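You operate a simulated robot arm through the tools that you are given. There is no shell and no other tool. Be economical: measure what you need, move in short steps, check, and stop when the job is done.

Carry out the task below with a simulated robot arm. There is one attempt and no reset: what you move stays moved.

TASK
Start the fan, clean the P320 pad with the rubber block, then stop the fan.
Fine: block back; leave every pad in its place and the others as they are. What is to be rubbed or washed off counts as gone when no trace of it is left.

The check looks at the end state, three seconds after you hand in, the way a careful person would. Anything else that was tipped, shoved, dropped, spilled or broken makes it a failure.

THE ROBOT
A 6-joint arm with a two-finger parallel gripper, fixed in place. Base frame: the origin is at the foot of the arm, x ahead of it, y to its left, z up; the work surface is at about z = 800. Units: mm, degrees, N and s.
With the tool pointing down near the work surface it reaches from about 260 to 680 mm from the base axis. Its first joint turns from -66.0 to 66.0 degrees. Payload 2.9 kg.
Tool frame: the origin (TCP) lies between the finger pads and is the grasp point; the fingertips stand 30 mm ahead of it; z points along the fingers, y is the line along which they close. Largest opening 110 mm; finger width 20, thickness 10; the body of the gripper, 48 by 112 mm, starts 55 mm behind the TCP.
Orientation is told as [roll, pitch, yaw] about the base's x, y, z axes, in that order, counted from this pose: with the fingers straight down and closing along the base's y, the tool's x points along the base's -x, its y along +y and its z along -z.

THE INTERFACE
- The arm moves only by the tool jog_arm. Its argument "plan" is a list of rows, each a list of 7 numbers: the shift along the tool's x, y, z in mm, then the turn, a rotation vector about the tool's x, y, z in degrees, then the opening, from 0 (shut) to 1 (fully open). In form: [[tx, ty, tz, ax, ay, az, hand], ...]. A call has 1 to 10 rows; each row is the pose to reach, as a shift and turn from the pose commanded when the call began, along the tool's axes at that moment. Each row takes 0.2 s and may step no farther than 50 mm and 8.6 degrees from the row before; otherwise, or with a gripper value out of range, the whole call is refused. A pose out of reach is approached as far as the arm can. The call stops where the force on the tool passes 40 N (or 10 N more than at its start, if that is more) or the arm is blocked; 0.2 s more then pass. Each finger travels about 108 mm/s and halts on what it meets, pressing with about 28 N; the grip force reading is that of the motor and also rises with nothing between the fingers. The clock runs only during rows and for 0.2 s after the last one: add rows that repeat a pose to give the fingers time. It gives the time, the measured TCP pose, the force on the tool (base axes), the opening and the grip force at its end, in the units of the frame above (readings bear some noise), with the torque about the TCP (base axes, N m) and any sound that the robot's microphone picked up, and new pictures: "pictures" is both (left out), scene, wrist or none.
- Cameras (640 x 400 px; columns grow to the right, rows downward): "scene" is fixed at [77.7, 437.4, 1378.4]; the picture's right is [-0.73, -0.68, 0.00], its down [-0.43, 0.46, -0.78] and it looks along [0.53, -0.57, -0.63] (base axes); focal length 240 px, centre (320, 200). "wrist" rides on the gripper at [72, 17, -103] in the tool frame; the picture's right is [-0.23, 0.97, 0.00], its down [-0.76, -0.18, -0.62] and it looks along [-0.61, -0.14, 0.78] (tool axes); focal length 222 px, centre (320, 200). There is no depth. A picture from a camera that has moved, and an enlarged one, comes with that camera's place and axes in the base frame and with its lens.
- close_up(camera, box): a new picture of the part [left, top, right, bottom] of that camera's present view, enlarged. It takes no simulated time.
- close_job(): hands the job in; it is judged then, once.

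Work in short steps. Places have to be worked out from the pictures, the camera data and where the tool is seen: move nearer, look again, correct. Check each grasp and each placing, and mend what went wrong. You have 120 turns and 200 pictures in all, those below and enlarged ones among them. Open the gripper and draw the arm clear of the work before you hand the job in, unless the task says otherwise; then end with one line.

The tools are called after "Request:" by a JSON object that holds its "op" and its "data". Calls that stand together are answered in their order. jog_arm: Moves the arm, as the interface text tells. Its arguments: {"type":"object","properties":{"plan":{"type":"array"},"pictures":{"type":"string","enum":["both","scene","wrist","none"]}},"required":["plan"]} The other tools are called the same way: close_up (camera, box) takes an enlarged picture of a part of a camera's view; close_job () hands the job in.

At the start:

```text
time: 0.0
eef_pos: [316.1, -226.6, 1193.7]
tool_rot: [0.1, 0.0, 0.0]
ft_force: [0.0, 0.6, -0.2]
ft_torque: [0.01, 0.01, 0.0]
opening: 110.0
grasp_force: 0.0
```

scene: 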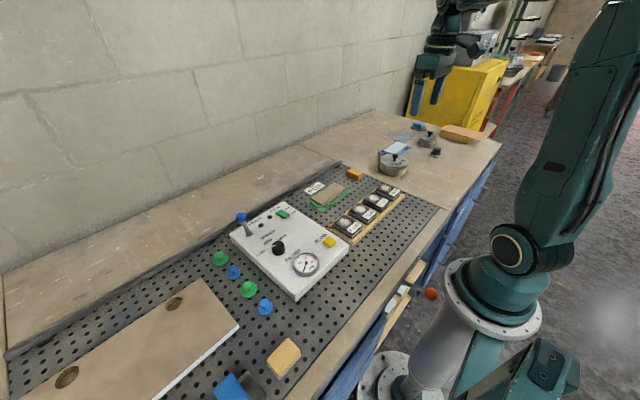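
wrist: 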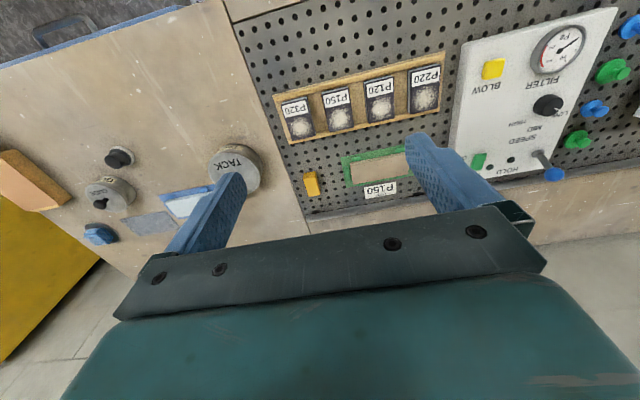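

I start by enlarging the control panel and the pad rack to identify the controls and the rubber block.

Request:
{"op": "close_up", "data": {"camera": "scene", "box": [220, 160, 420, 300]}}

Request:
{"op": "close_up", "data": {"camera": "wrist", "box": [250, 40, 450, 220]}}

Request:
{"op": "close_up", "data": {"camera": "wrist", "box": [440, 0, 640, 200]}}

Request:
{"op": "close_up", "data": {"camera": "wrist", "box": [0, 120, 280, 280]}}

Request:
{"op": "close_up", "data": {"camera": "scene", "box": [200, 280, 360, 400]}}

```text
2.86 times, centred on (320, 230) of scene
camera zoom: at [77.7, 437.4, 1378.4], right [-0.73, -0.68, 0.0], down [-0.43, 0.46, -0.78], along [0.53, -0.57, -0.63], focal length 684 px, centre (320, 114)
```

zoom: 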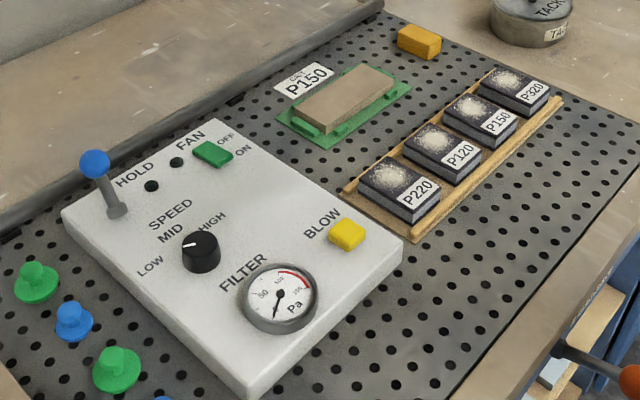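

```text
2.22 times, centred on (350, 130) of wrist
camera zoom: at [242.1, -210.3, 1296.2], right [0.23, 0.97, 0.0], down [0.76, -0.18, 0.62], along [0.61, -0.14, -0.78], focal length 494 px, centre (253, 356)
```

zoom: 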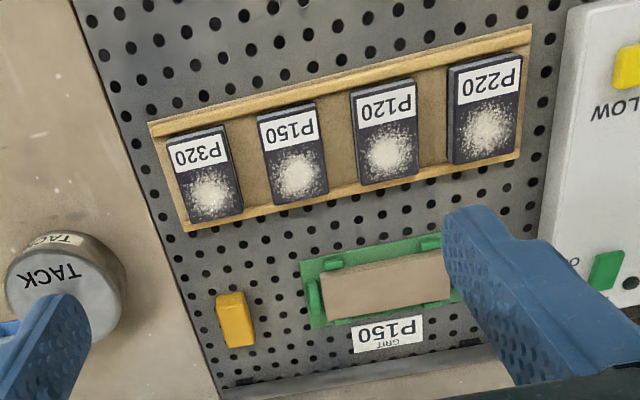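

```text
2.00 times, centred on (540, 100) of wrist
camera zoom: at [242.1, -210.3, 1296.2], right [0.23, 0.97, 0.0], down [0.76, -0.18, 0.62], along [0.61, -0.14, -0.78], focal length 444 px, centre (-120, 400)
```

zoom: 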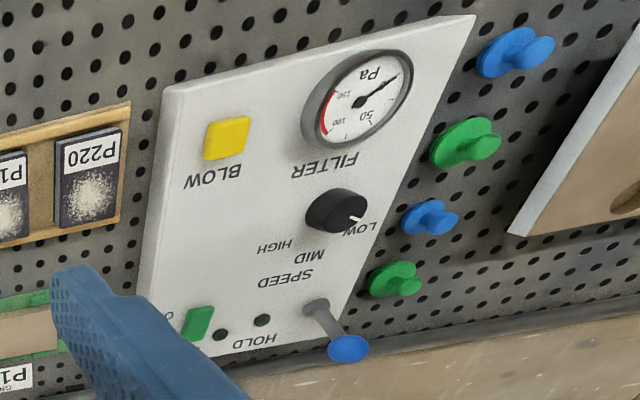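

```text
2.29 times, centred on (140, 200) of wrist
camera zoom: at [242.1, -210.3, 1296.2], right [0.23, 0.97, 0.0], down [0.76, -0.18, 0.62], along [0.61, -0.14, -0.78], focal length 508 px, centre (731, 200)
```

zoom: 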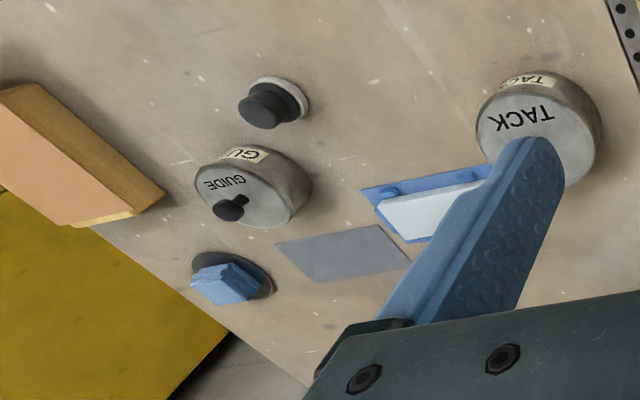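

```text
3.33 times, centred on (280, 340) of scene
camera zoom: at [77.7, 437.4, 1378.4], right [-0.73, -0.68, 0.0], down [-0.43, 0.46, -0.78], along [0.53, -0.57, -0.63], focal length 799 px, centre (453, -267)
```

zoom: 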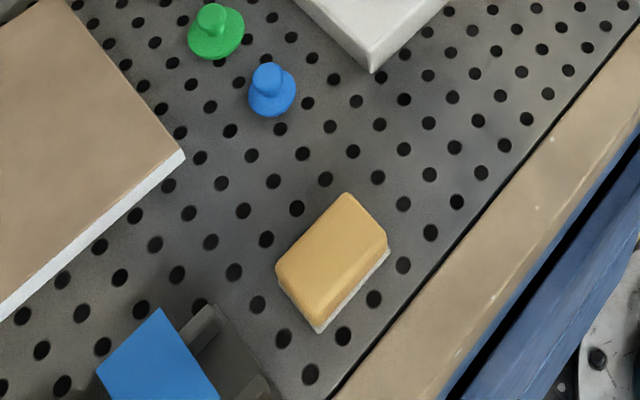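

The small orange block (near x 571, y −318) and the tan block with a white base (near 254, 353) are both candidates for the rubber block. I move over the panel for a closer look at the fan switch.

Request:
{"op": "jog_arm", "data": {"plan": [[-12, 41, 20, 0, 0, 0, 1], [-24, 82, 40, 0, 0, 0, 1], [-36, 123, 60, 0, 0, 0, 1], [-48, 164, 80, 0, 0, 0, 1], [-60, 205, 100, 0, 0, 0, 1], [-72, 246, 120, 0, 0, 0, 1], [-84, 287, 144, 0, 0, 0, 1]]}}

```text
time: 1.6
eef_pos: [400.0, 62.6, 1048.7]
tool_rot: [0.0, 0.0, -0.2]
ft_force: [0.4, 0.0, 0.0]
ft_torque: [-0.02, 0.03, 0.03]
opening: 110.0
grasp_force: 0.1
camera wrist: at [327.1, 78.5, 1151.6], right [0.23, 0.97, 0.0], down [0.76, -0.18, 0.62], along [0.61, -0.14, -0.78], focal length 222 px, centre (320, 200)
```

scene: 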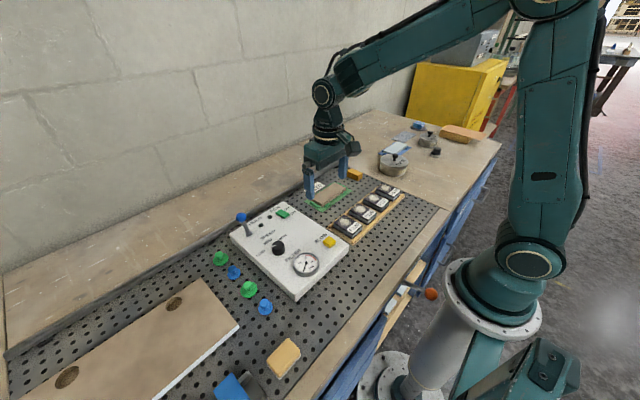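
wrist: 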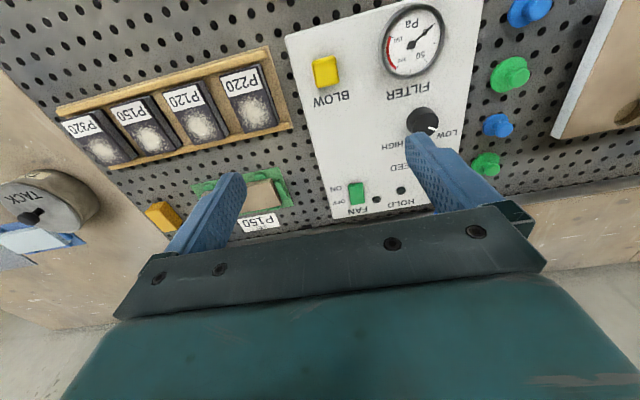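

The two cameras agree on the fan switch, at about (576, 87). I enlarge it and the nearby controls.

Request:
{"op": "close_up", "data": {"camera": "wrist", "box": [320, 160, 420, 222]}}

Request:
{"op": "close_up", "data": {"camera": "scene", "box": [225, 195, 305, 245]}}

Request:
{"op": "close_up", "data": {"camera": "wrist", "box": [280, 0, 480, 125]}}

Request:
{"op": "close_up", "data": {"camera": "wrist", "box": [30, 30, 230, 250]}}

```text
6.40 times, centred on (370, 191) of wrist
camera zoom: at [327.1, 78.5, 1151.6], right [0.23, 0.97, 0.0], down [0.76, -0.18, 0.62], along [0.61, -0.14, -0.78], focal length 1422 px, centre (0, 258)
```

zoom: 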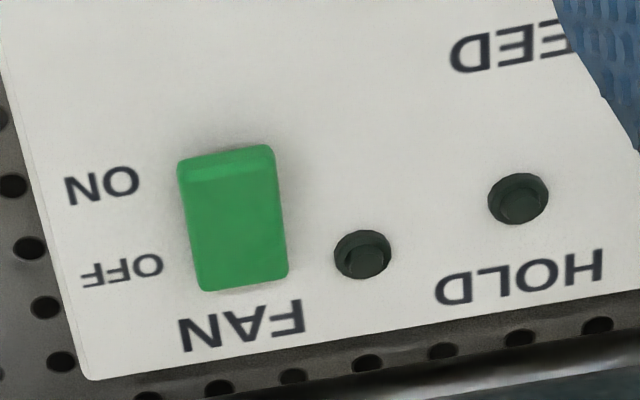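

```text
8.00 times, centred on (265, 220) of scene
camera zoom: at [77.7, 437.4, 1378.4], right [-0.73, -0.68, 0.0], down [-0.43, 0.46, -0.78], along [0.53, -0.57, -0.63], focal length 1916 px, centre (760, 40)
```

zoom: 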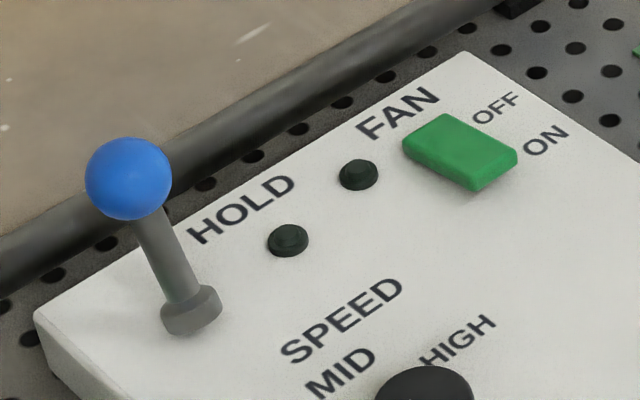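

```text
3.20 times, centred on (380, 62) of wrist
camera zoom: at [327.1, 78.5, 1151.6], right [0.23, 0.97, 0.0], down [0.76, -0.18, 0.62], along [0.61, -0.14, -0.78], focal length 711 px, centre (128, 640)
```

zoom: 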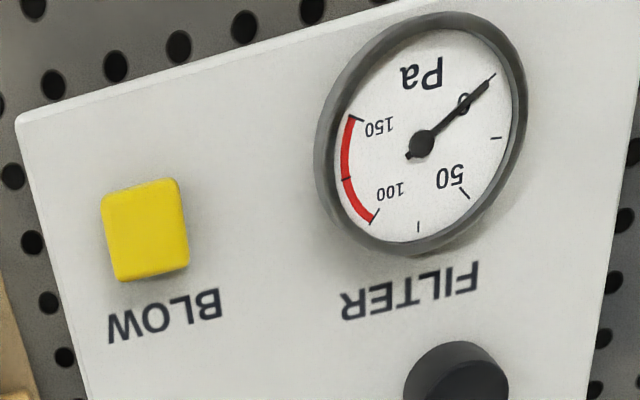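

```text
1.82 times, centred on (130, 140) of wrist
camera zoom: at [327.1, 78.5, 1151.6], right [0.23, 0.97, 0.0], down [0.76, -0.18, 0.62], along [0.61, -0.14, -0.78], focal length 404 px, centre (666, 309)
```

zoom: 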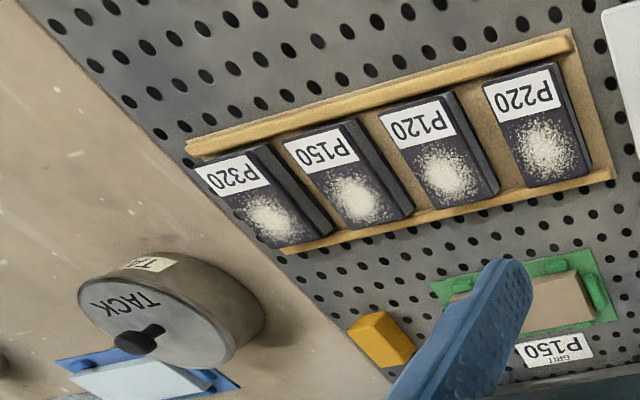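

The OFF end is pressed and the ON end (nearer the robot) stands up at about (551, 88, 845). I close the fingers and hover just above it.

Request:
{"op": "jog_arm", "data": {"plan": [[-30, 5, 22, 0, 0, 0, 0], [-60, 10, 45, 0, 0, 0, 0], [-90, 15, 68, 0, 0, 0, 0], [-120, 20, 100, 0, 0, 0, 0], [-150, 25, 140, 0, 0, 0, 0], [-151, 25, 158, 0, 0, 0, 0]]}}

Request:
{"op": "close_up", "data": {"camera": "scene", "box": [225, 160, 345, 240]}}

```text
refused: row 5 steps farther than a row can; nothing moved
```

```text
5.00 times, centred on (285, 200) of scene
camera zoom: at [77.7, 437.4, 1378.4], right [-0.73, -0.68, 0.0], down [-0.43, 0.46, -0.78], along [0.53, -0.57, -0.63], focal length 1198 px, centre (495, 200)
```

zoom: 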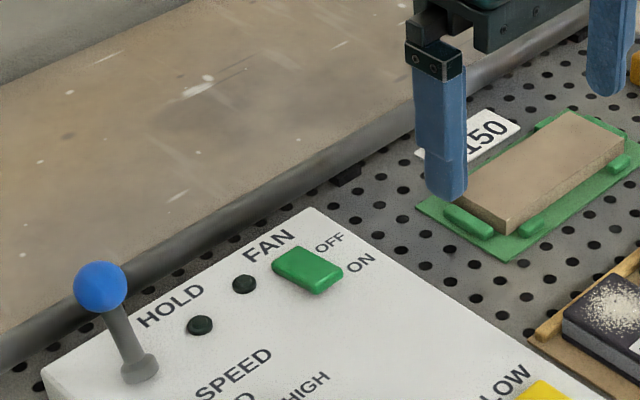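

The call was refused because one step was too long, so I repeat the move with smaller steps.

Request:
{"op": "jog_arm", "data": {"plan": [[-30, 5, 25, 0, 0, 0, 0], [-60, 10, 50, 0, 0, 0, 0], [-90, 15, 75, 0, 0, 0, 0], [-120, 20, 100, 0, 0, 0, 0], [-148, 25, 125, 0, 0, 0, 0], [-151, 25, 158, 0, 0, 0, 0]]}}

Request:
{"op": "close_up", "data": {"camera": "scene", "box": [225, 160, 345, 240]}}

```text
time: 3.0
eef_pos: [551.0, 84.3, 889.8]
tool_rot: [0.0, 0.0, 0.0]
ft_force: [0.0, -0.4, 0.6]
ft_torque: [0.03, 0.01, 0.0]
opening: 0.0
grasp_force: 27.6
camera wrist: at [478.0, 100.9, 992.6], right [0.23, 0.97, 0.0], down [0.76, -0.18, 0.62], along [0.61, -0.14, -0.78], focal length 222 px, centre (320, 200)
```

scene: 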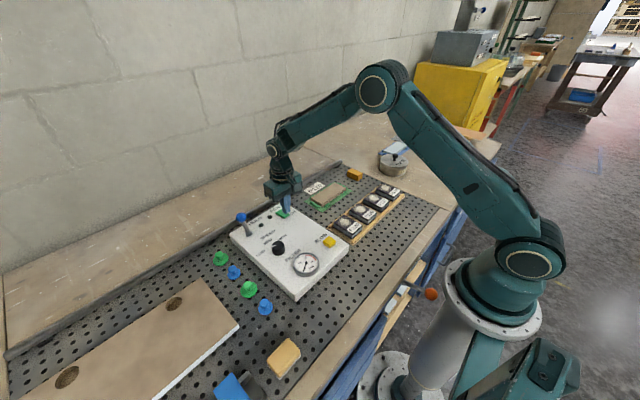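
wrist: 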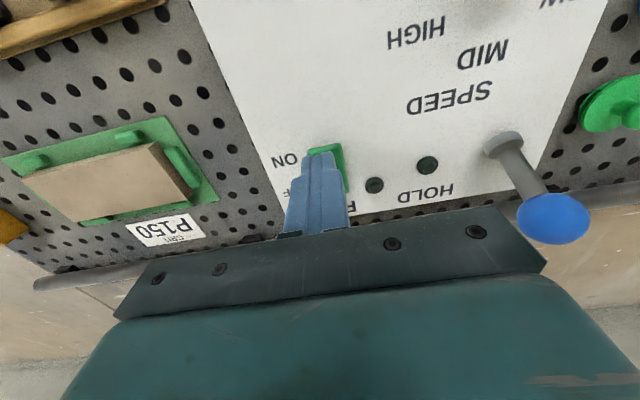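

```text
5.00 times, centred on (285, 200) of scene
camera zoom: at [77.7, 437.4, 1378.4], right [-0.73, -0.68, 0.0], down [-0.43, 0.46, -0.78], along [0.53, -0.57, -0.63], focal length 1198 px, centre (495, 200)
```

zoom: 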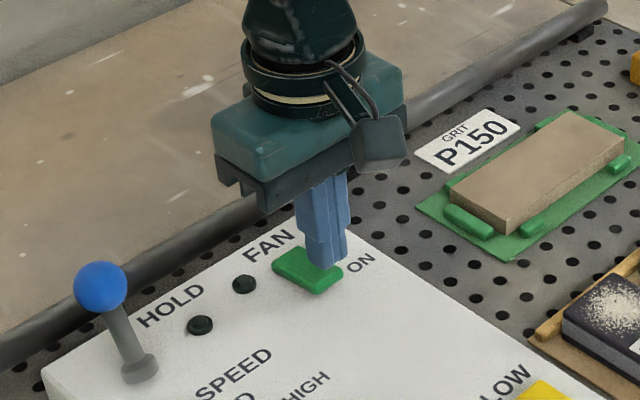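

The tip is over the ON end, whose edge is at x ≈ 550, so I shift in by 5 mm and press down gently.

Request:
{"op": "jog_arm", "data": {"plan": [[-5, 4, 0, 0, 0, 0, 0], [-5, 4, 8, 0, 0, 0, 0], [-5, 4, 13, 0, 0, 0, 0], [-5, 4, 17, 0, 0, 0, 0], [-5, 4, 20, 0, 0, 0, 0]]}}

Request:
{"op": "close_up", "data": {"camera": "scene", "box": [225, 160, 345, 240]}}

```text
time: 4.2
eef_pos: [555.0, 90.7, 876.2]
tool_rot: [0.2, -0.2, 0.0]
ft_force: [-2.4, -0.9, 6.1]
ft_torque: [-0.03, 0.04, 0.0]
opening: 0.0
grasp_force: 28.0
stopped in row 5: the force on the tool passed its limit at 45 N (the readings are from after the stop); the commanded pose is now the measured one
camera wrist: at [482.6, 106.0, 979.0], right [0.23, 0.97, 0.0], down [0.76, -0.18, 0.62], along [0.61, -0.14, -0.78], focal length 222 px, centre (320, 200)
```

scene: 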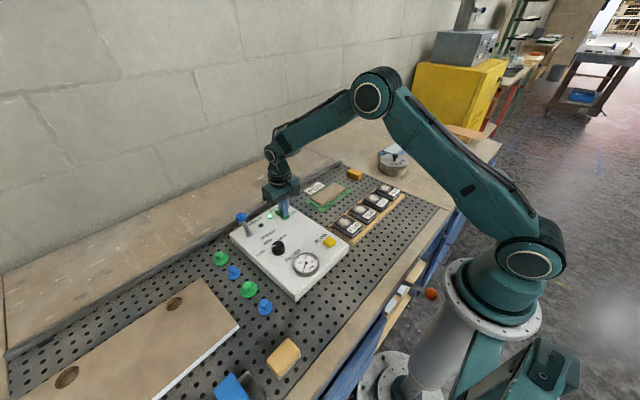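
wrist: 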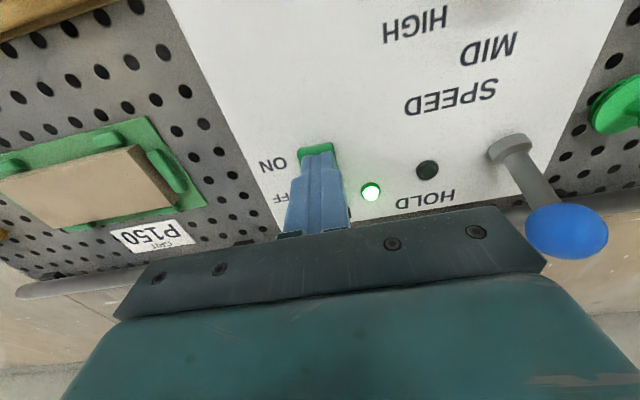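

```text
5.00 times, centred on (285, 200) of scene
camera zoom: at [77.5, 437.4, 1378.4], right [-0.73, -0.68, 0.0], down [-0.43, 0.46, -0.78], along [0.53, -0.57, -0.63], focal length 1198 px, centre (495, 200)
```

zoom: 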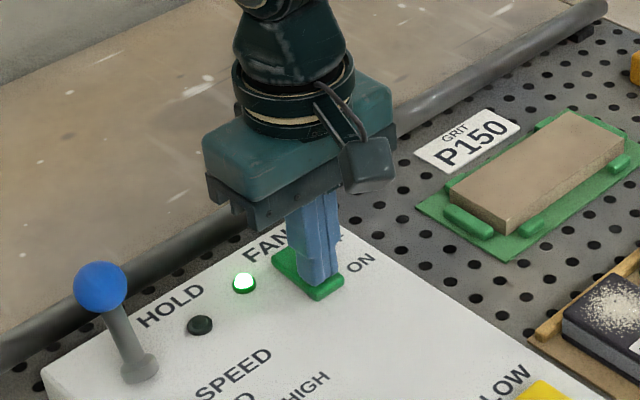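

The green lamp by FAN came on. I lift off and check that it stays on.

Request:
{"op": "jog_arm", "data": {"plan": [[0, 0, -30, 0, 0, 0, 0], [0, 0, -75, 0, 0, 0, 0], [0, 0, -120, 0, 0, 0, 0], [35, -35, -120, 0, 0, 0, 1], [65, -70, -120, 0, 0, 0, 1], [95, -105, -120, 0, 0, 0, 1], [125, -140, -120, 0, 0, 0, 1], [125, -185, -120, 0, 0, 0, 1], [125, -230, -120, 0, 0, 0, 1], [125, -275, -120, 0, 0, 0, 1]]}}

Request:
{"op": "close_up", "data": {"camera": "scene", "box": [220, 160, 420, 300]}}

```text
time: 6.4
eef_pos: [428.7, -186.2, 998.3]
tool_rot: [0.0, -0.1, 0.2]
ft_force: [0.7, -0.4, -0.1]
ft_torque: [0.0, -0.04, -0.02]
opening: 110.1
grasp_force: 0.0
camera wrist: at [355.8, -171.4, 1100.4], right [0.23, 0.97, 0.0], down [0.76, -0.18, 0.62], along [0.61, -0.14, -0.78], focal length 222 px, centre (320, 200)
```

scene: 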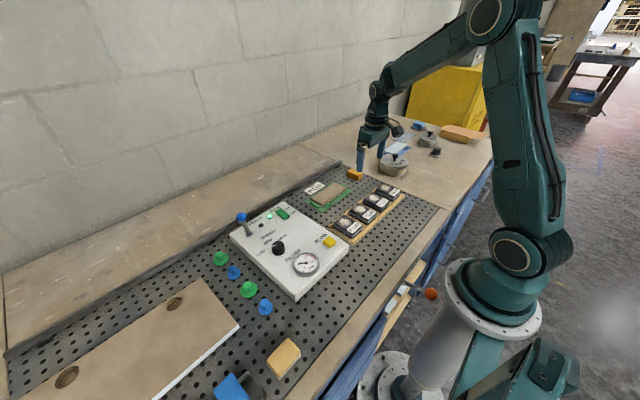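
wrist: 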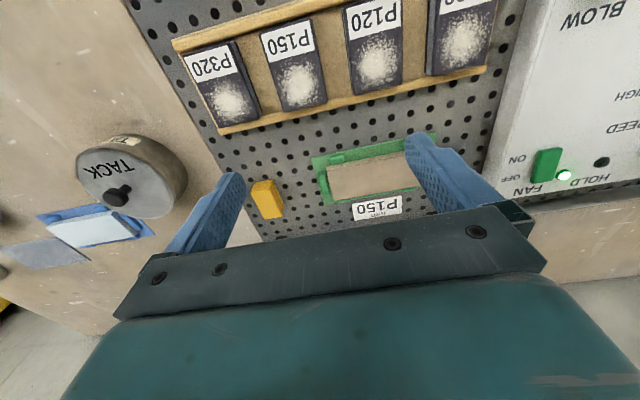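

```text
2.86 times, centred on (320, 230) of scene
camera zoom: at [77.7, 437.4, 1378.4], right [-0.73, -0.68, 0.0], down [-0.43, 0.46, -0.78], along [0.53, -0.57, -0.63], focal length 684 px, centre (320, 114)
```

zoom: 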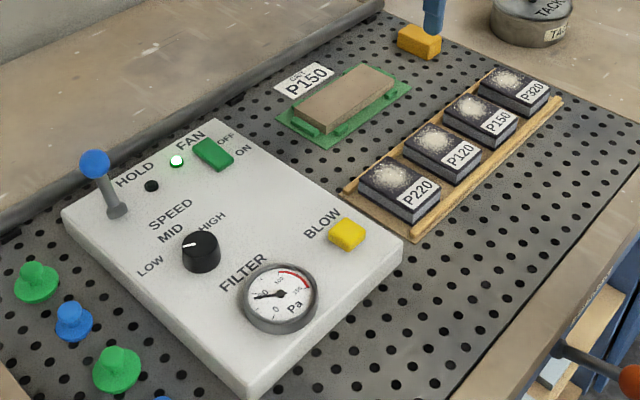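

The fan is running: its lamp is lit and the gauge is up. Now I enlarge the orange block and the pads.

Request:
{"op": "close_up", "data": {"camera": "wrist", "box": [160, 20, 320, 220]}}

Request:
{"op": "close_up", "data": {"camera": "wrist", "box": [240, 165, 300, 225]}}

Request:
{"op": "close_up", "data": {"camera": "scene", "box": [335, 160, 415, 210]}}

Request:
{"op": "close_up", "data": {"camera": "scene", "box": [260, 330, 310, 385]}}

```text
2.00 times, centred on (240, 120) of wrist
camera zoom: at [355.8, -171.4, 1100.4], right [0.23, 0.97, 0.0], down [0.76, -0.18, 0.62], along [0.61, -0.14, -0.78], focal length 444 px, centre (480, 360)
```

zoom: 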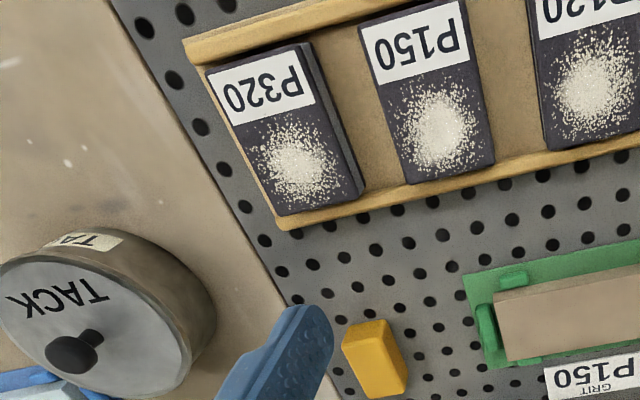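

```text
6.67 times, centred on (270, 195) of wrist
camera zoom: at [355.8, -171.4, 1100.4], right [0.23, 0.97, 0.0], down [0.76, -0.18, 0.62], along [0.61, -0.14, -0.78], focal length 1481 px, centre (653, 233)
```

zoom: 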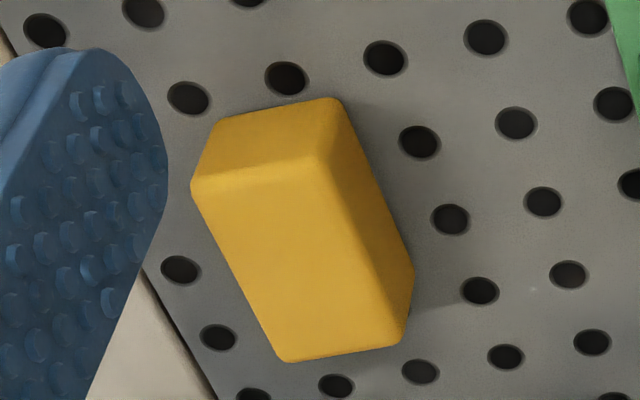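

```text
8.00 times, centred on (375, 185) of scene
camera zoom: at [77.7, 437.4, 1378.4], right [-0.73, -0.68, 0.0], down [-0.43, 0.46, -0.78], along [0.53, -0.57, -0.63], focal length 1916 px, centre (-120, 320)
```

zoom: 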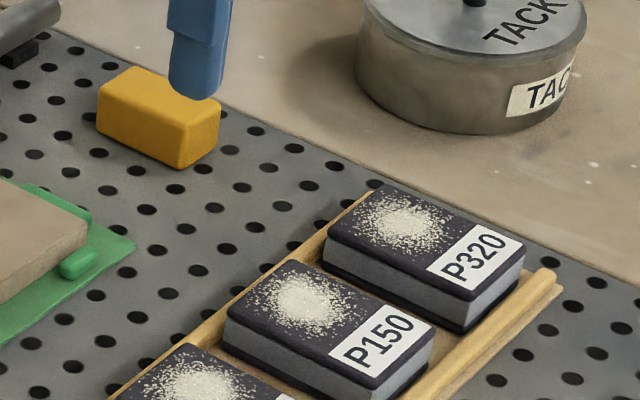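

```text
7.27 times, centred on (285, 358) of scene
camera zoom: at [77.7, 437.4, 1378.4], right [-0.73, -0.68, 0.0], down [-0.43, 0.46, -0.78], along [0.53, -0.57, -0.63], focal length 1742 px, centre (574, -946)
```

zoom: 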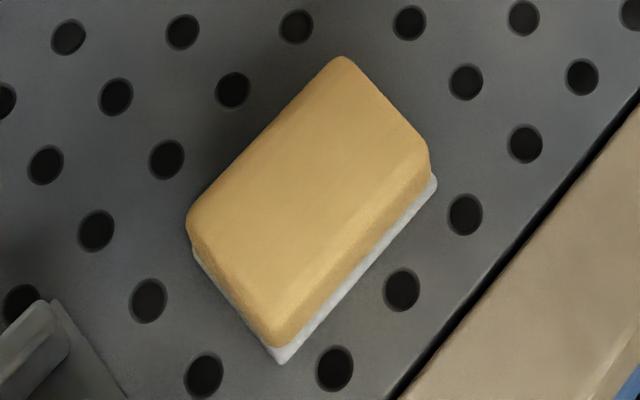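

The small amber block looks like the gum rubber; the tan one with the white base looks like a felt eraser. I put the block at centre (559, −304), 57×31×27, with its top at z ≈ 829. I enlarge the P320 pad and move above the block.

Request:
{"op": "close_up", "data": {"camera": "wrist", "box": [165, 20, 265, 140]}}

Request:
{"op": "jog_arm", "data": {"plan": [[-40, -30, 20, 0, 0, 0, 0.65], [-80, -60, 30, 0, 0, 0, 0.65], [-115, -90, 40, 0, 0, 0, 0.65], [-131, -118, 60, 0, 0, 0, 0.65], [-131, -118, 95, 0, 0, 0, 0.65], [-131, -118, 115, 0, 0, 0, 0.65]]}}

Request:
{"op": "close_up", "data": {"camera": "scene", "box": [320, 120, 420, 200]}}

```text
3.33 times, centred on (215, 80) of wrist
camera zoom: at [355.8, -171.4, 1100.4], right [0.23, 0.97, 0.0], down [0.76, -0.18, 0.62], along [0.61, -0.14, -0.78], focal length 740 px, centre (670, 600)
```

zoom: 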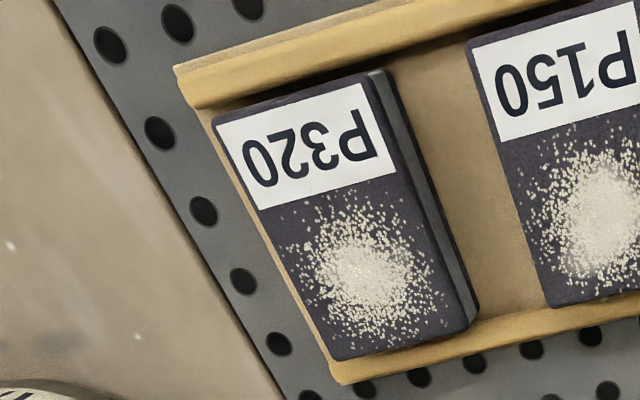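

```text
refused: row 1 steps farther than a row can; nothing moved
```

```text
5.00 times, centred on (370, 160) of scene
camera zoom: at [77.7, 437.4, 1378.4], right [-0.73, -0.68, 0.0], down [-0.43, 0.46, -0.78], along [0.53, -0.57, -0.63], focal length 1198 px, centre (70, 400)
```

zoom: 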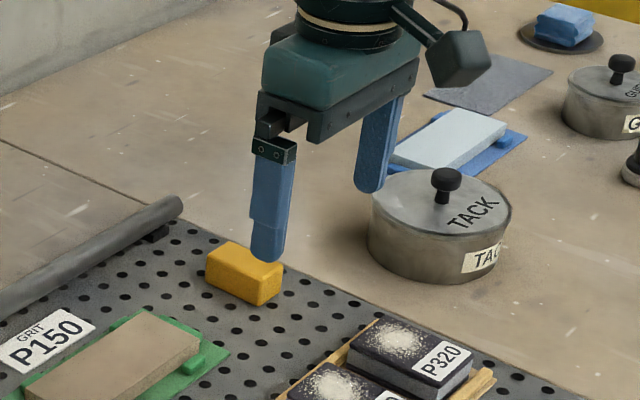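

The P320 pad spans x 350–431, y −321…−266, with its top at z ≈ 817 and dust over x 376–430. I move above the block with shorter steps.

Request:
{"op": "jog_arm", "data": {"plan": [[-30, -30, 20, 0, 0, 0, 0.65], [-60, -60, 30, 0, 0, 0, 0.65], [-90, -90, 40, 0, 0, 0, 0.65], [-120, -119, 55, 0, 0, 0, 0.65], [-132, -119, 95, 0, 0, 0, 0.65], [-132, -119, 118, 0, 0, 0, 0.65], [-132, -119, 118, 0, 0, 0, 0.65]]}}

Request:
{"op": "close_up", "data": {"camera": "scene", "box": [320, 130, 400, 190]}}

```text
time: 8.0
eef_pos: [564.0, -303.4, 877.0]
tool_rot: [0.0, -0.2, -0.1]
ft_force: [0.4, -0.1, -0.2]
ft_torque: [-0.03, 0.0, 0.01]
opening: 71.4
grasp_force: 0.0
camera wrist: at [491.4, -287.0, 978.8], right [0.23, 0.97, 0.0], down [0.76, -0.18, 0.62], along [0.61, -0.14, -0.78], focal length 222 px, centre (320, 200)
```

scene: 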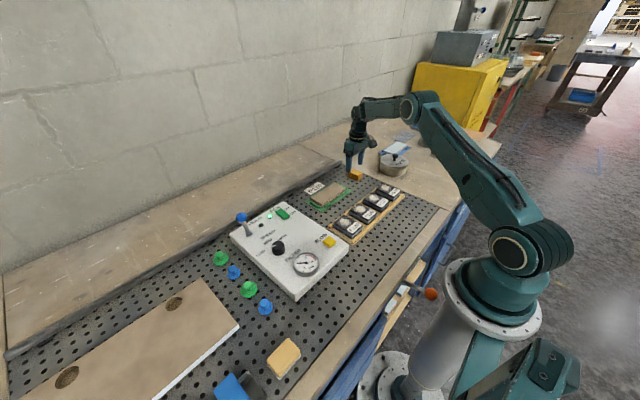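
wrist: 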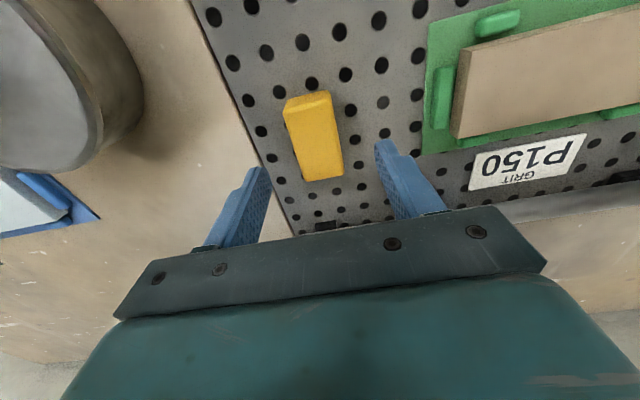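

```text
6.67 times, centred on (360, 160) of scene
camera zoom: at [77.7, 437.4, 1378.4], right [-0.73, -0.68, 0.0], down [-0.43, 0.46, -0.78], along [0.53, -0.57, -0.63], focal length 1597 px, centre (53, 467)
```

zoom: 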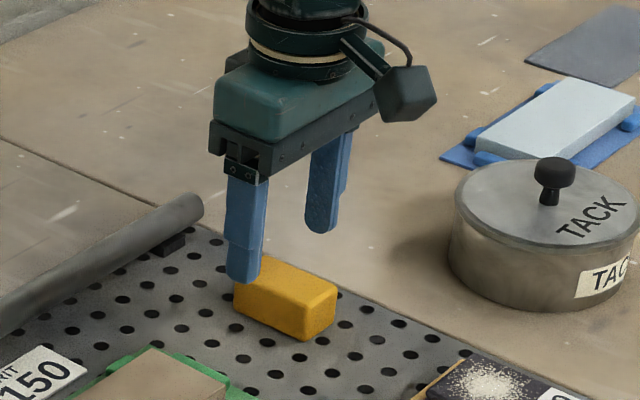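

The block's centre is now at (560.5, −305). I correct by a few mm, descend to TCP z ≈ 843 and close the fingers.

Request:
{"op": "jog_arm", "data": {"plan": [[3, -1.6, 15, 0, 0, 0, 0.65], [3, -1.6, 34, 0, 0, 0, 0.65], [3, -1.6, 34, 0, 0, 0, 0.65], [3, -1.6, 34, 0, 0, 0, 0.2], [3, -1.6, 34, 0, 0, 0, 0.2], [3, -1.6, 34, 0, 0, 0, 0.2]]}}

Request:
{"op": "close_up", "data": {"camera": "scene", "box": [320, 130, 400, 190]}}

```text
time: 9.4
eef_pos: [561.5, -304.2, 843.8]
tool_rot: [0.1, -0.2, 0.0]
ft_force: [0.4, 0.3, -0.3]
ft_torque: [0.05, -0.03, -0.02]
opening: 33.0
grasp_force: 28.2
camera wrist: at [488.0, -288.9, 945.3], right [0.23, 0.97, 0.0], down [0.76, -0.18, 0.62], along [0.61, -0.14, -0.78], focal length 222 px, centre (320, 200)
```

scene: 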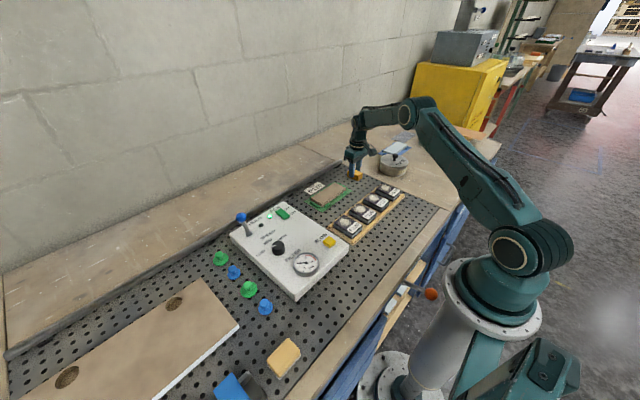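
wrist: 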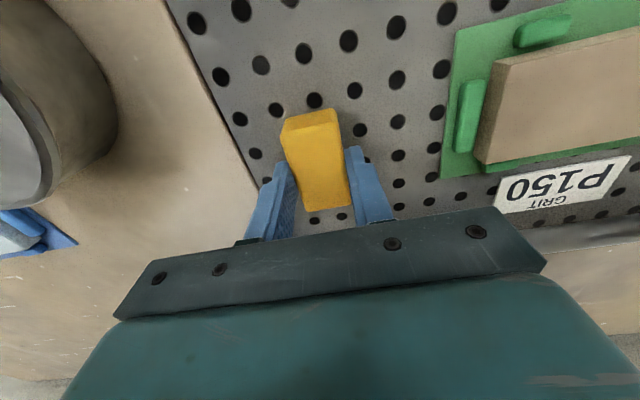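

```text
6.67 times, centred on (360, 160) of scene
camera zoom: at [77.7, 437.4, 1378.4], right [-0.73, -0.68, 0.0], down [-0.43, 0.46, -0.78], along [0.53, -0.57, -0.63], focal length 1597 px, centre (53, 467)
```

zoom: 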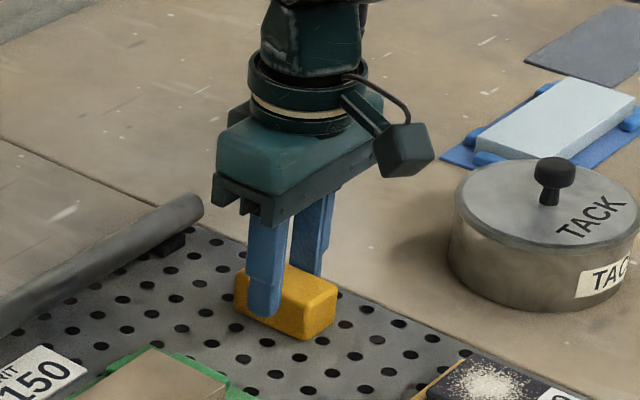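

The rubber block is gripped (33 mm, pick-up pose 561.5, −304.2, 843.8). I lift it and carry it over the P320 pad.

Request:
{"op": "jog_arm", "data": {"plan": [[0, 0, -25, 0, 0, 0, 0.2], [0, 0, -70, 0, 0, 0, 0.2], [40, 3, -70, 0, 0, 0, 0.2], [80, 6, -70, 0, 0, 0, 0.2], [120, 9, -70, 0, 0, 0, 0.2], [155, 11, -70, 0, 0, 0, 0.2], [155, 11, -40, 0, 0, 0, 0.2]]}}

Request:
{"op": "close_up", "data": {"camera": "scene", "box": [340, 140, 440, 215]}}

```text
time: 11.0
eef_pos: [404.6, -294.7, 881.9]
tool_rot: [0.0, 0.0, 0.1]
ft_force: [0.3, 0.0, -0.7]
ft_torque: [0.01, 0.02, -0.01]
opening: 33.0
grasp_force: 28.4
camera wrist: at [330.9, -277.9, 985.8], right [0.23, 0.97, 0.0], down [0.76, -0.18, 0.62], along [0.61, -0.14, -0.78], focal length 222 px, centre (320, 200)
```

scene: 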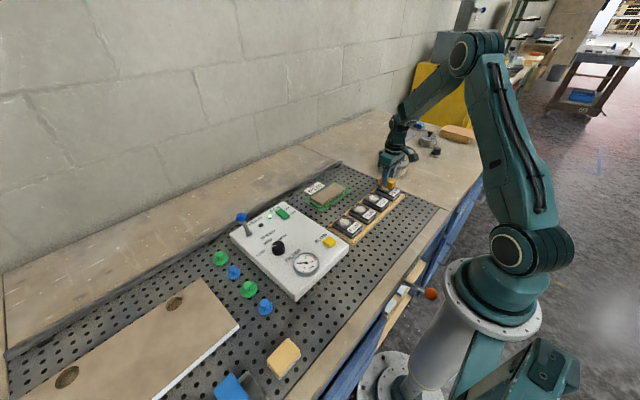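
wrist: 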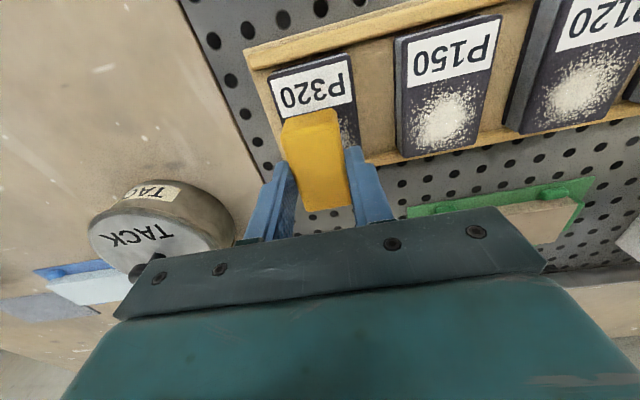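

```text
5.33 times, centred on (390, 178) of scene
camera zoom: at [77.7, 437.4, 1378.4], right [-0.73, -0.68, 0.0], down [-0.43, 0.46, -0.78], along [0.53, -0.57, -0.63], focal length 1278 px, centre (-53, 320)
```

zoom: 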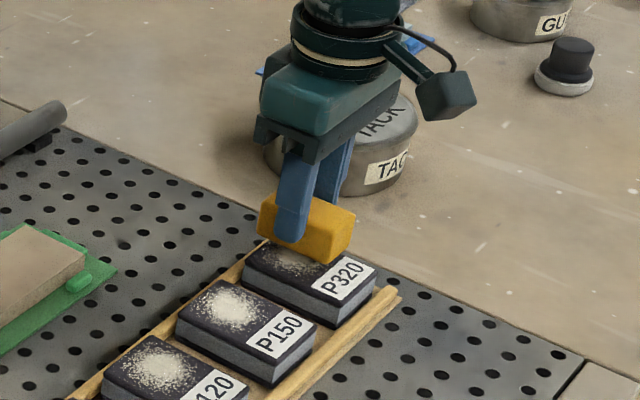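

The block hovers over the dust with its underside at about z 838. I lower it in small steps to find contact.

Request:
{"op": "jog_arm", "data": {"plan": [[0, 0, 8, 0, 0, 0, 0.2], [0, 0, 11, 0, 0, 0, 0.2], [0, 0, 13, 0, 0, 0, 0.2], [0, 0, 15, 0, 0, 0, 0.2]], "pictures": "wrist"}}

Request:
{"op": "close_up", "data": {"camera": "scene", "box": [360, 160, 420, 210]}}

```text
time: 12.0
eef_pos: [404.9, -295.9, 871.0]
tool_rot: [-0.1, -0.3, 0.1]
ft_force: [-8.5, 7.6, 34.3]
ft_torque: [0.38, 0.45, 0.0]
opening: 33.1
grasp_force: 28.2
camera wrist: at [331.7, -279.0, 973.0], right [0.23, 0.97, 0.0], down [0.76, -0.18, 0.63], along [0.61, -0.14, -0.78], focal length 222 px, centre (320, 200)
```

wrist: 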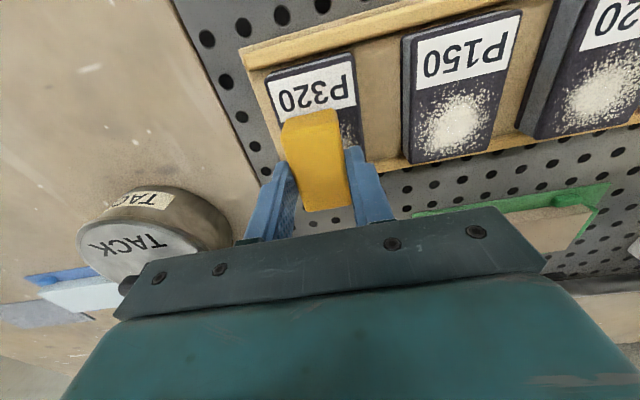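

```text
8.00 times, centred on (390, 185) of scene
camera zoom: at [77.1, 437.9, 1378.2], right [-0.73, -0.68, 0.0], down [-0.43, 0.46, -0.78], along [0.53, -0.57, -0.63], focal length 1916 px, centre (-240, 320)
```

zoom: 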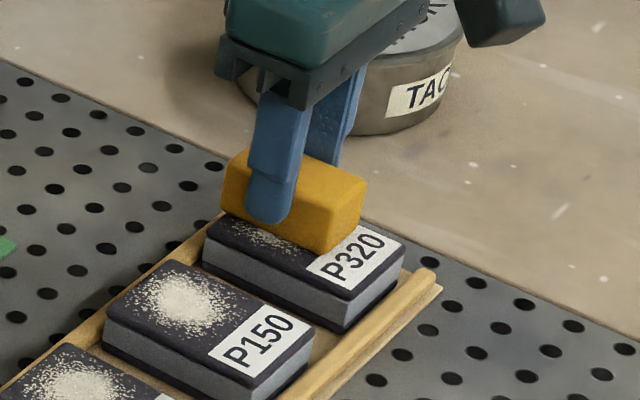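

Contact is at TCP z ≈ 871 (34 N at the commanded 867). I ease the pressure and rub along x, between the rails.

Request:
{"op": "jog_arm", "data": {"plan": [[0, 0, -2, 0, 0, 0, 0.2], [9, 0, -2, 0, 0, 0, 0.2], [-9, 0, -2, 0, 0, 0, 0.2], [9, 0, -2, 0, 0, 0, 0.2], [-9, 0, -2, 0, 0, 0, 0.2], [9, 0, -2, 0, 0, 0, 0.2], [-9, 0, -2, 0, 0, 0, 0.2], [0, 0, -2, 0, 0, 0, 0.2]], "pictures": "none"}}

Request:
{"op": "close_up", "data": {"camera": "scene", "box": [360, 160, 420, 210]}}

```text
time: 13.8
eef_pos: [405.8, -291.7, 869.0]
tool_rot: [0.0, -0.1, 0.1]
ft_force: [0.8, 0.1, 1.2]
ft_torque: [0.02, -0.13, 0.0]
opening: 32.9
grasp_force: 27.7
```

```text
8.00 times, centred on (390, 185) of scene
camera zoom: at [77.7, 437.4, 1378.4], right [-0.73, -0.68, 0.0], down [-0.43, 0.46, -0.78], along [0.53, -0.57, -0.63], focal length 1916 px, centre (-240, 320)
```

zoom: 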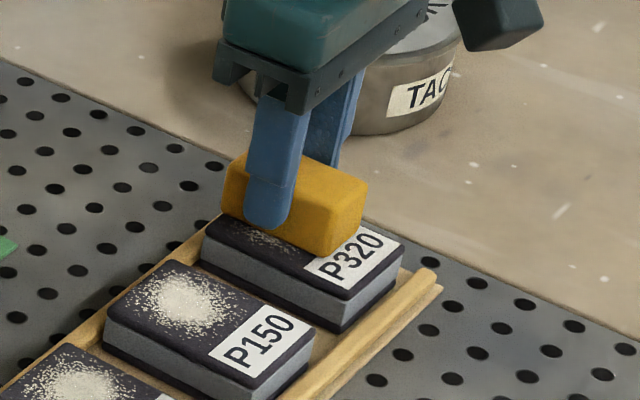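

The force dropped to about 1 N, so the block settled a little in the grip, but the dust is already thinner. I press about 2 mm more and repeat the strokes.

Request:
{"op": "jog_arm", "data": {"plan": [[0, 0, 2, 0, 0, 0, 0.2], [9, 0, 2, 0, 0, 0, 0.2], [-9, 0, 2, 0, 0, 0, 0.2], [9, 0, 2, 0, 0, 0, 0.2], [-9, 0, 2, 0, 0, 0, 0.2], [9, 0, 2, 0, 0, 0, 0.2], [-9, 0, 2, 0, 0, 0, 0.2], [0, 0, 2, 0, 0, 0, 0.2]], "pictures": "none"}}

Request:
{"op": "jog_arm", "data": {"plan": [[0, 0, -15, 0, 0, 0, 0.2], [30, 0, -60, 0, 0, 0, 0.2], [-20, 0, -70, 0, 0, 0, 0.2], [-60, 0, -70, 0, 0, 0, 0.2]], "pictures": "none"}}

Request:
{"op": "close_up", "data": {"camera": "scene", "box": [360, 160, 420, 210]}}

```text
time: 15.6
eef_pos: [406.6, -294.4, 868.9]
tool_rot: [-0.1, -0.4, 0.2]
ft_force: [6.9, 1.1, 8.1]
ft_torque: [0.03, -0.29, 0.01]
opening: 33.1
grasp_force: 28.2
```

```text
refused: row 2 steps farther than a row can; nothing moved
```

```text
8.00 times, centred on (390, 185) of scene
camera zoom: at [77.7, 437.5, 1378.3], right [-0.73, -0.68, 0.0], down [-0.43, 0.46, -0.78], along [0.53, -0.57, -0.63], focal length 1916 px, centre (-240, 320)
```

zoom: 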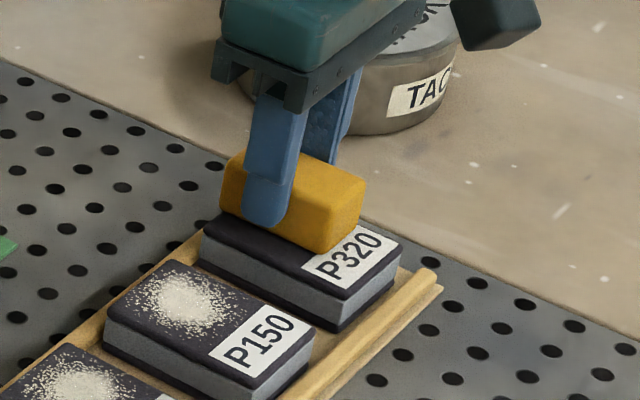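

The visible part is clean. I lift off and shift away to see the whole pad.

Request:
{"op": "jog_arm", "data": {"plan": [[0, 0, -15, 0, 0, 0, 0.2], [0, 0, -60, 0, 0, 0, 0.2], [-40, 0, -80, 0, 0, 0, 0.2], [-80, 0, -80, 0, 0, 0, 0.2]], "pictures": "wrist"}}

Request:
{"op": "close_up", "data": {"camera": "scene", "box": [360, 160, 420, 210]}}

Request:
{"op": "close_up", "data": {"camera": "wrist", "box": [220, 0, 420, 125]}}

```text
time: 16.6
eef_pos: [483.7, -291.9, 949.4]
tool_rot: [0.0, -0.1, 0.1]
ft_force: [0.1, -0.5, -0.7]
ft_torque: [-0.07, -0.01, -0.02]
opening: 33.0
grasp_force: 27.8
camera wrist: at [410.2, -277.5, 1051.3], right [0.23, 0.97, 0.0], down [0.76, -0.18, 0.62], along [0.61, -0.14, -0.78], focal length 222 px, centre (320, 200)
```

wrist: 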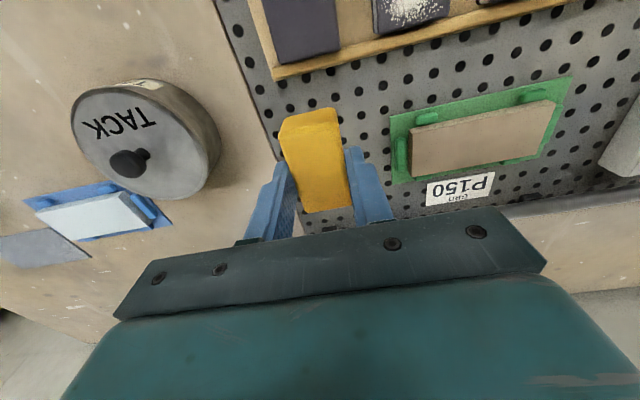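

```text
8.00 times, centred on (390, 185) of scene
camera zoom: at [77.7, 437.4, 1378.4], right [-0.73, -0.68, 0.0], down [-0.43, 0.46, -0.78], along [0.53, -0.57, -0.63], focal length 1916 px, centre (-240, 320)
```

zoom: 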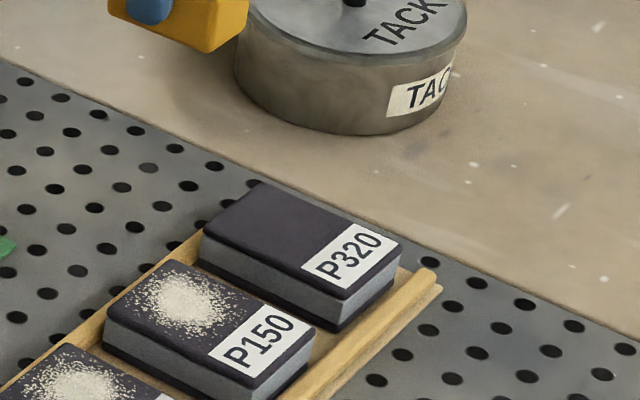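

```text
3.20 times, centred on (320, 62) of wrist
camera zoom: at [410.2, -277.5, 1051.3], right [0.23, 0.97, 0.0], down [0.76, -0.18, 0.62], along [0.61, -0.14, -0.78], focal length 711 px, centre (320, 640)
```

zoom: 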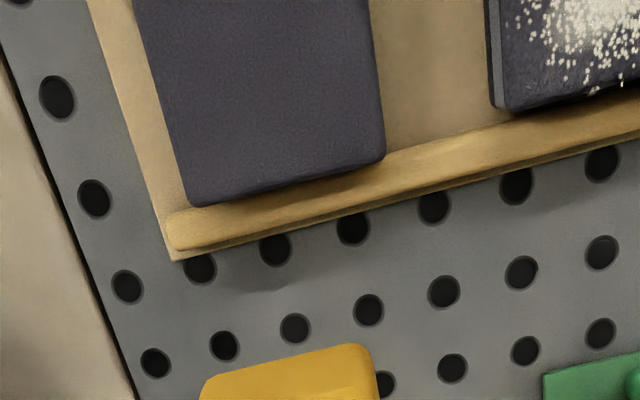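

P320 is completely clean and still in its tray, and the other pads are untouched. Now I carry the block back above its original place.

Request:
{"op": "jog_arm", "data": {"plan": [[-39, -6, 0, 0, 0, 0, 0.2], [-78, -12, 0, 0, 0, 0, 0.2], [-78, -12, 45, 0, 0, 0, 0.2], [-78, -12, 90, 0, 0, 0, 0.2], [-78, -12, 90, 0, 0, 0, 0.2]]}}

Request:
{"op": "close_up", "data": {"camera": "scene", "box": [320, 130, 400, 190]}}

```text
time: 17.8
eef_pos: [562.4, -309.0, 857.1]
tool_rot: [0.1, -0.1, 0.1]
ft_force: [-0.9, 0.3, -0.5]
ft_torque: [-0.01, -0.03, 0.02]
opening: 33.0
grasp_force: 28.1
camera wrist: at [489.8, -291.7, 959.7], right [0.23, 0.97, 0.0], down [0.76, -0.18, 0.62], along [0.61, -0.14, -0.78], focal length 222 px, centre (320, 200)
```

scene: 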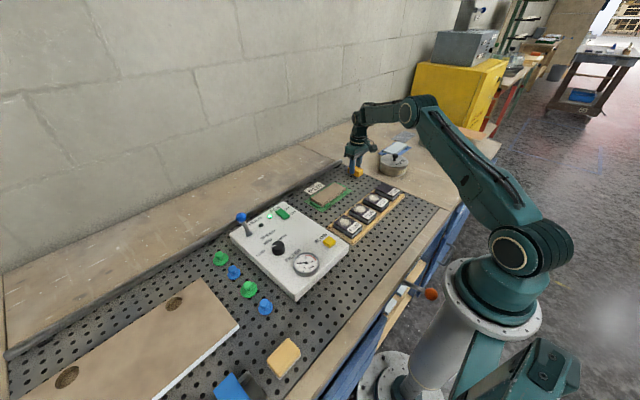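
wrist: 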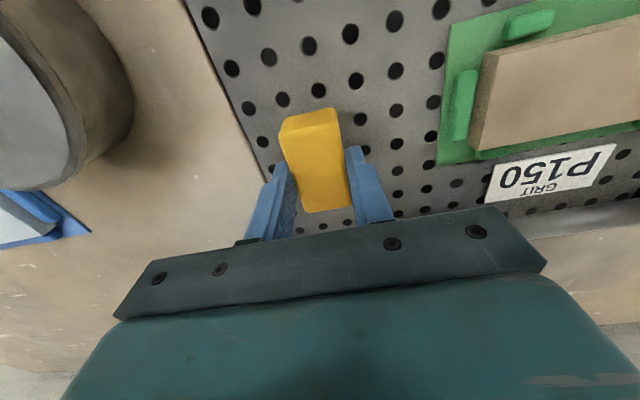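

```text
6.67 times, centred on (360, 160) of scene
camera zoom: at [77.7, 437.4, 1378.4], right [-0.73, -0.68, 0.0], down [-0.43, 0.46, -0.78], along [0.53, -0.57, -0.63], focal length 1597 px, centre (53, 467)
```

zoom: 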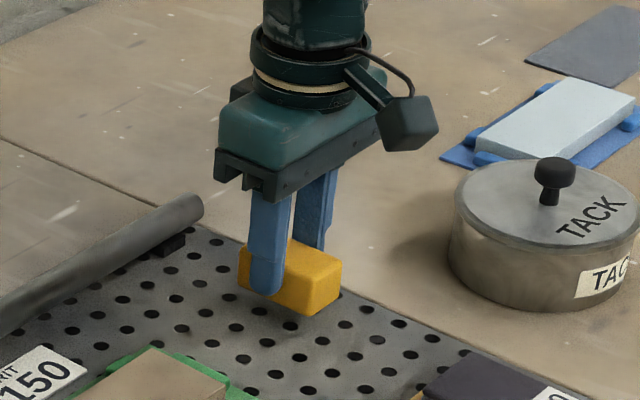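

I correct y by about 4 mm and lower until it just touches.

Request:
{"op": "jog_arm", "data": {"plan": [[1, 4.5, 6, 0, 0, 0, 0.2], [1, 4.5, 11, 0, 0, 0, 0.2], [1, 4.5, 13, 0, 0, 0, 0.2], [1, 4.5, 14.5, 0, 0, 0, 0.2], [1, 4.5, 14.5, 0, 0, 0, 0.2]], "pictures": "none"}}

Request:
{"op": "close_up", "data": {"camera": "scene", "box": [320, 130, 400, 190]}}

```text
time: 19.0
eef_pos: [562.3, -301.8, 843.9]
tool_rot: [0.0, -0.1, 0.0]
ft_force: [-0.2, -0.2, -0.3]
ft_torque: [0.03, 0.0, -0.02]
opening: 32.9
grasp_force: 28.2
```

```text
6.67 times, centred on (360, 160) of scene
camera zoom: at [77.7, 437.4, 1378.4], right [-0.73, -0.68, 0.0], down [-0.43, 0.46, -0.78], along [0.53, -0.57, -0.63], focal length 1597 px, centre (53, 467)
```

zoom: 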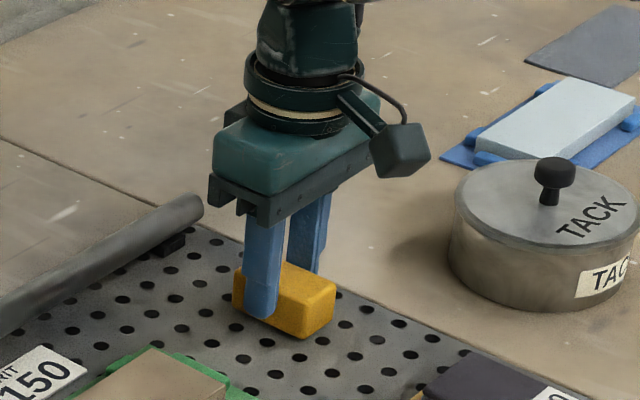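

No contact yet, so I move 1.5 mm back in y, lower a couple of mm more, then release and look.

Request:
{"op": "jog_arm", "data": {"plan": [[0.5, -2, 1, 0, 0, 0, 0.2], [0.5, -2, 2, 0, 0, 0, 0.2], [0.5, -2, 2.5, 0, 0, 0, 0.2], [0.5, -2, 2.5, 0, 0, 0, 0.2]], "pictures": "none"}}

```text
time: 20.0
eef_pos: [561.2, -304.7, 840.8]
tool_rot: [0.0, -0.2, 0.0]
ft_force: [-0.2, 0.9, -0.8]
ft_torque: [-0.01, -0.02, -0.02]
opening: 32.9
grasp_force: 28.5
```

Request:
{"op": "jog_arm", "data": {"plan": [[0, 0, 1, 0, 0, 0, 0.2], [0, 0, 2, 0, 0, 0, 0.2], [0, 0, 2, 0, 0, 0, 0.2]], "pictures": "none"}}

Request:
{"op": "close_up", "data": {"camera": "scene", "box": [320, 130, 400, 190]}}

```text
time: 20.8
eef_pos: [562.1, -303.9, 840.1]
tool_rot: [0.0, -0.1, 0.0]
ft_force: [-2.6, 0.9, 4.3]
ft_torque: [0.03, -0.02, 0.06]
opening: 32.9
grasp_force: 27.7
```

```text
6.67 times, centred on (360, 160) of scene
camera zoom: at [77.5, 437.5, 1378.4], right [-0.73, -0.68, 0.0], down [-0.43, 0.46, -0.78], along [0.53, -0.57, -0.63], focal length 1597 px, centre (53, 467)
```

zoom: 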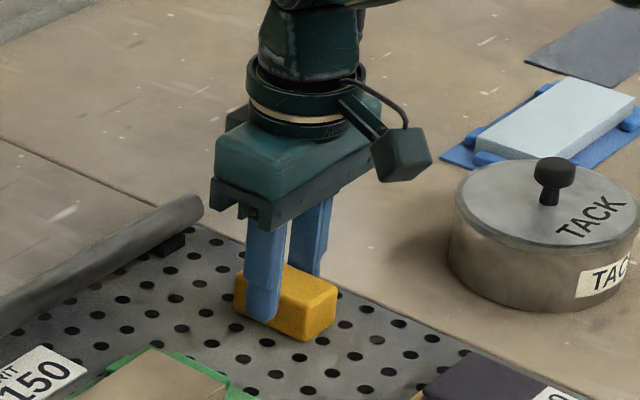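

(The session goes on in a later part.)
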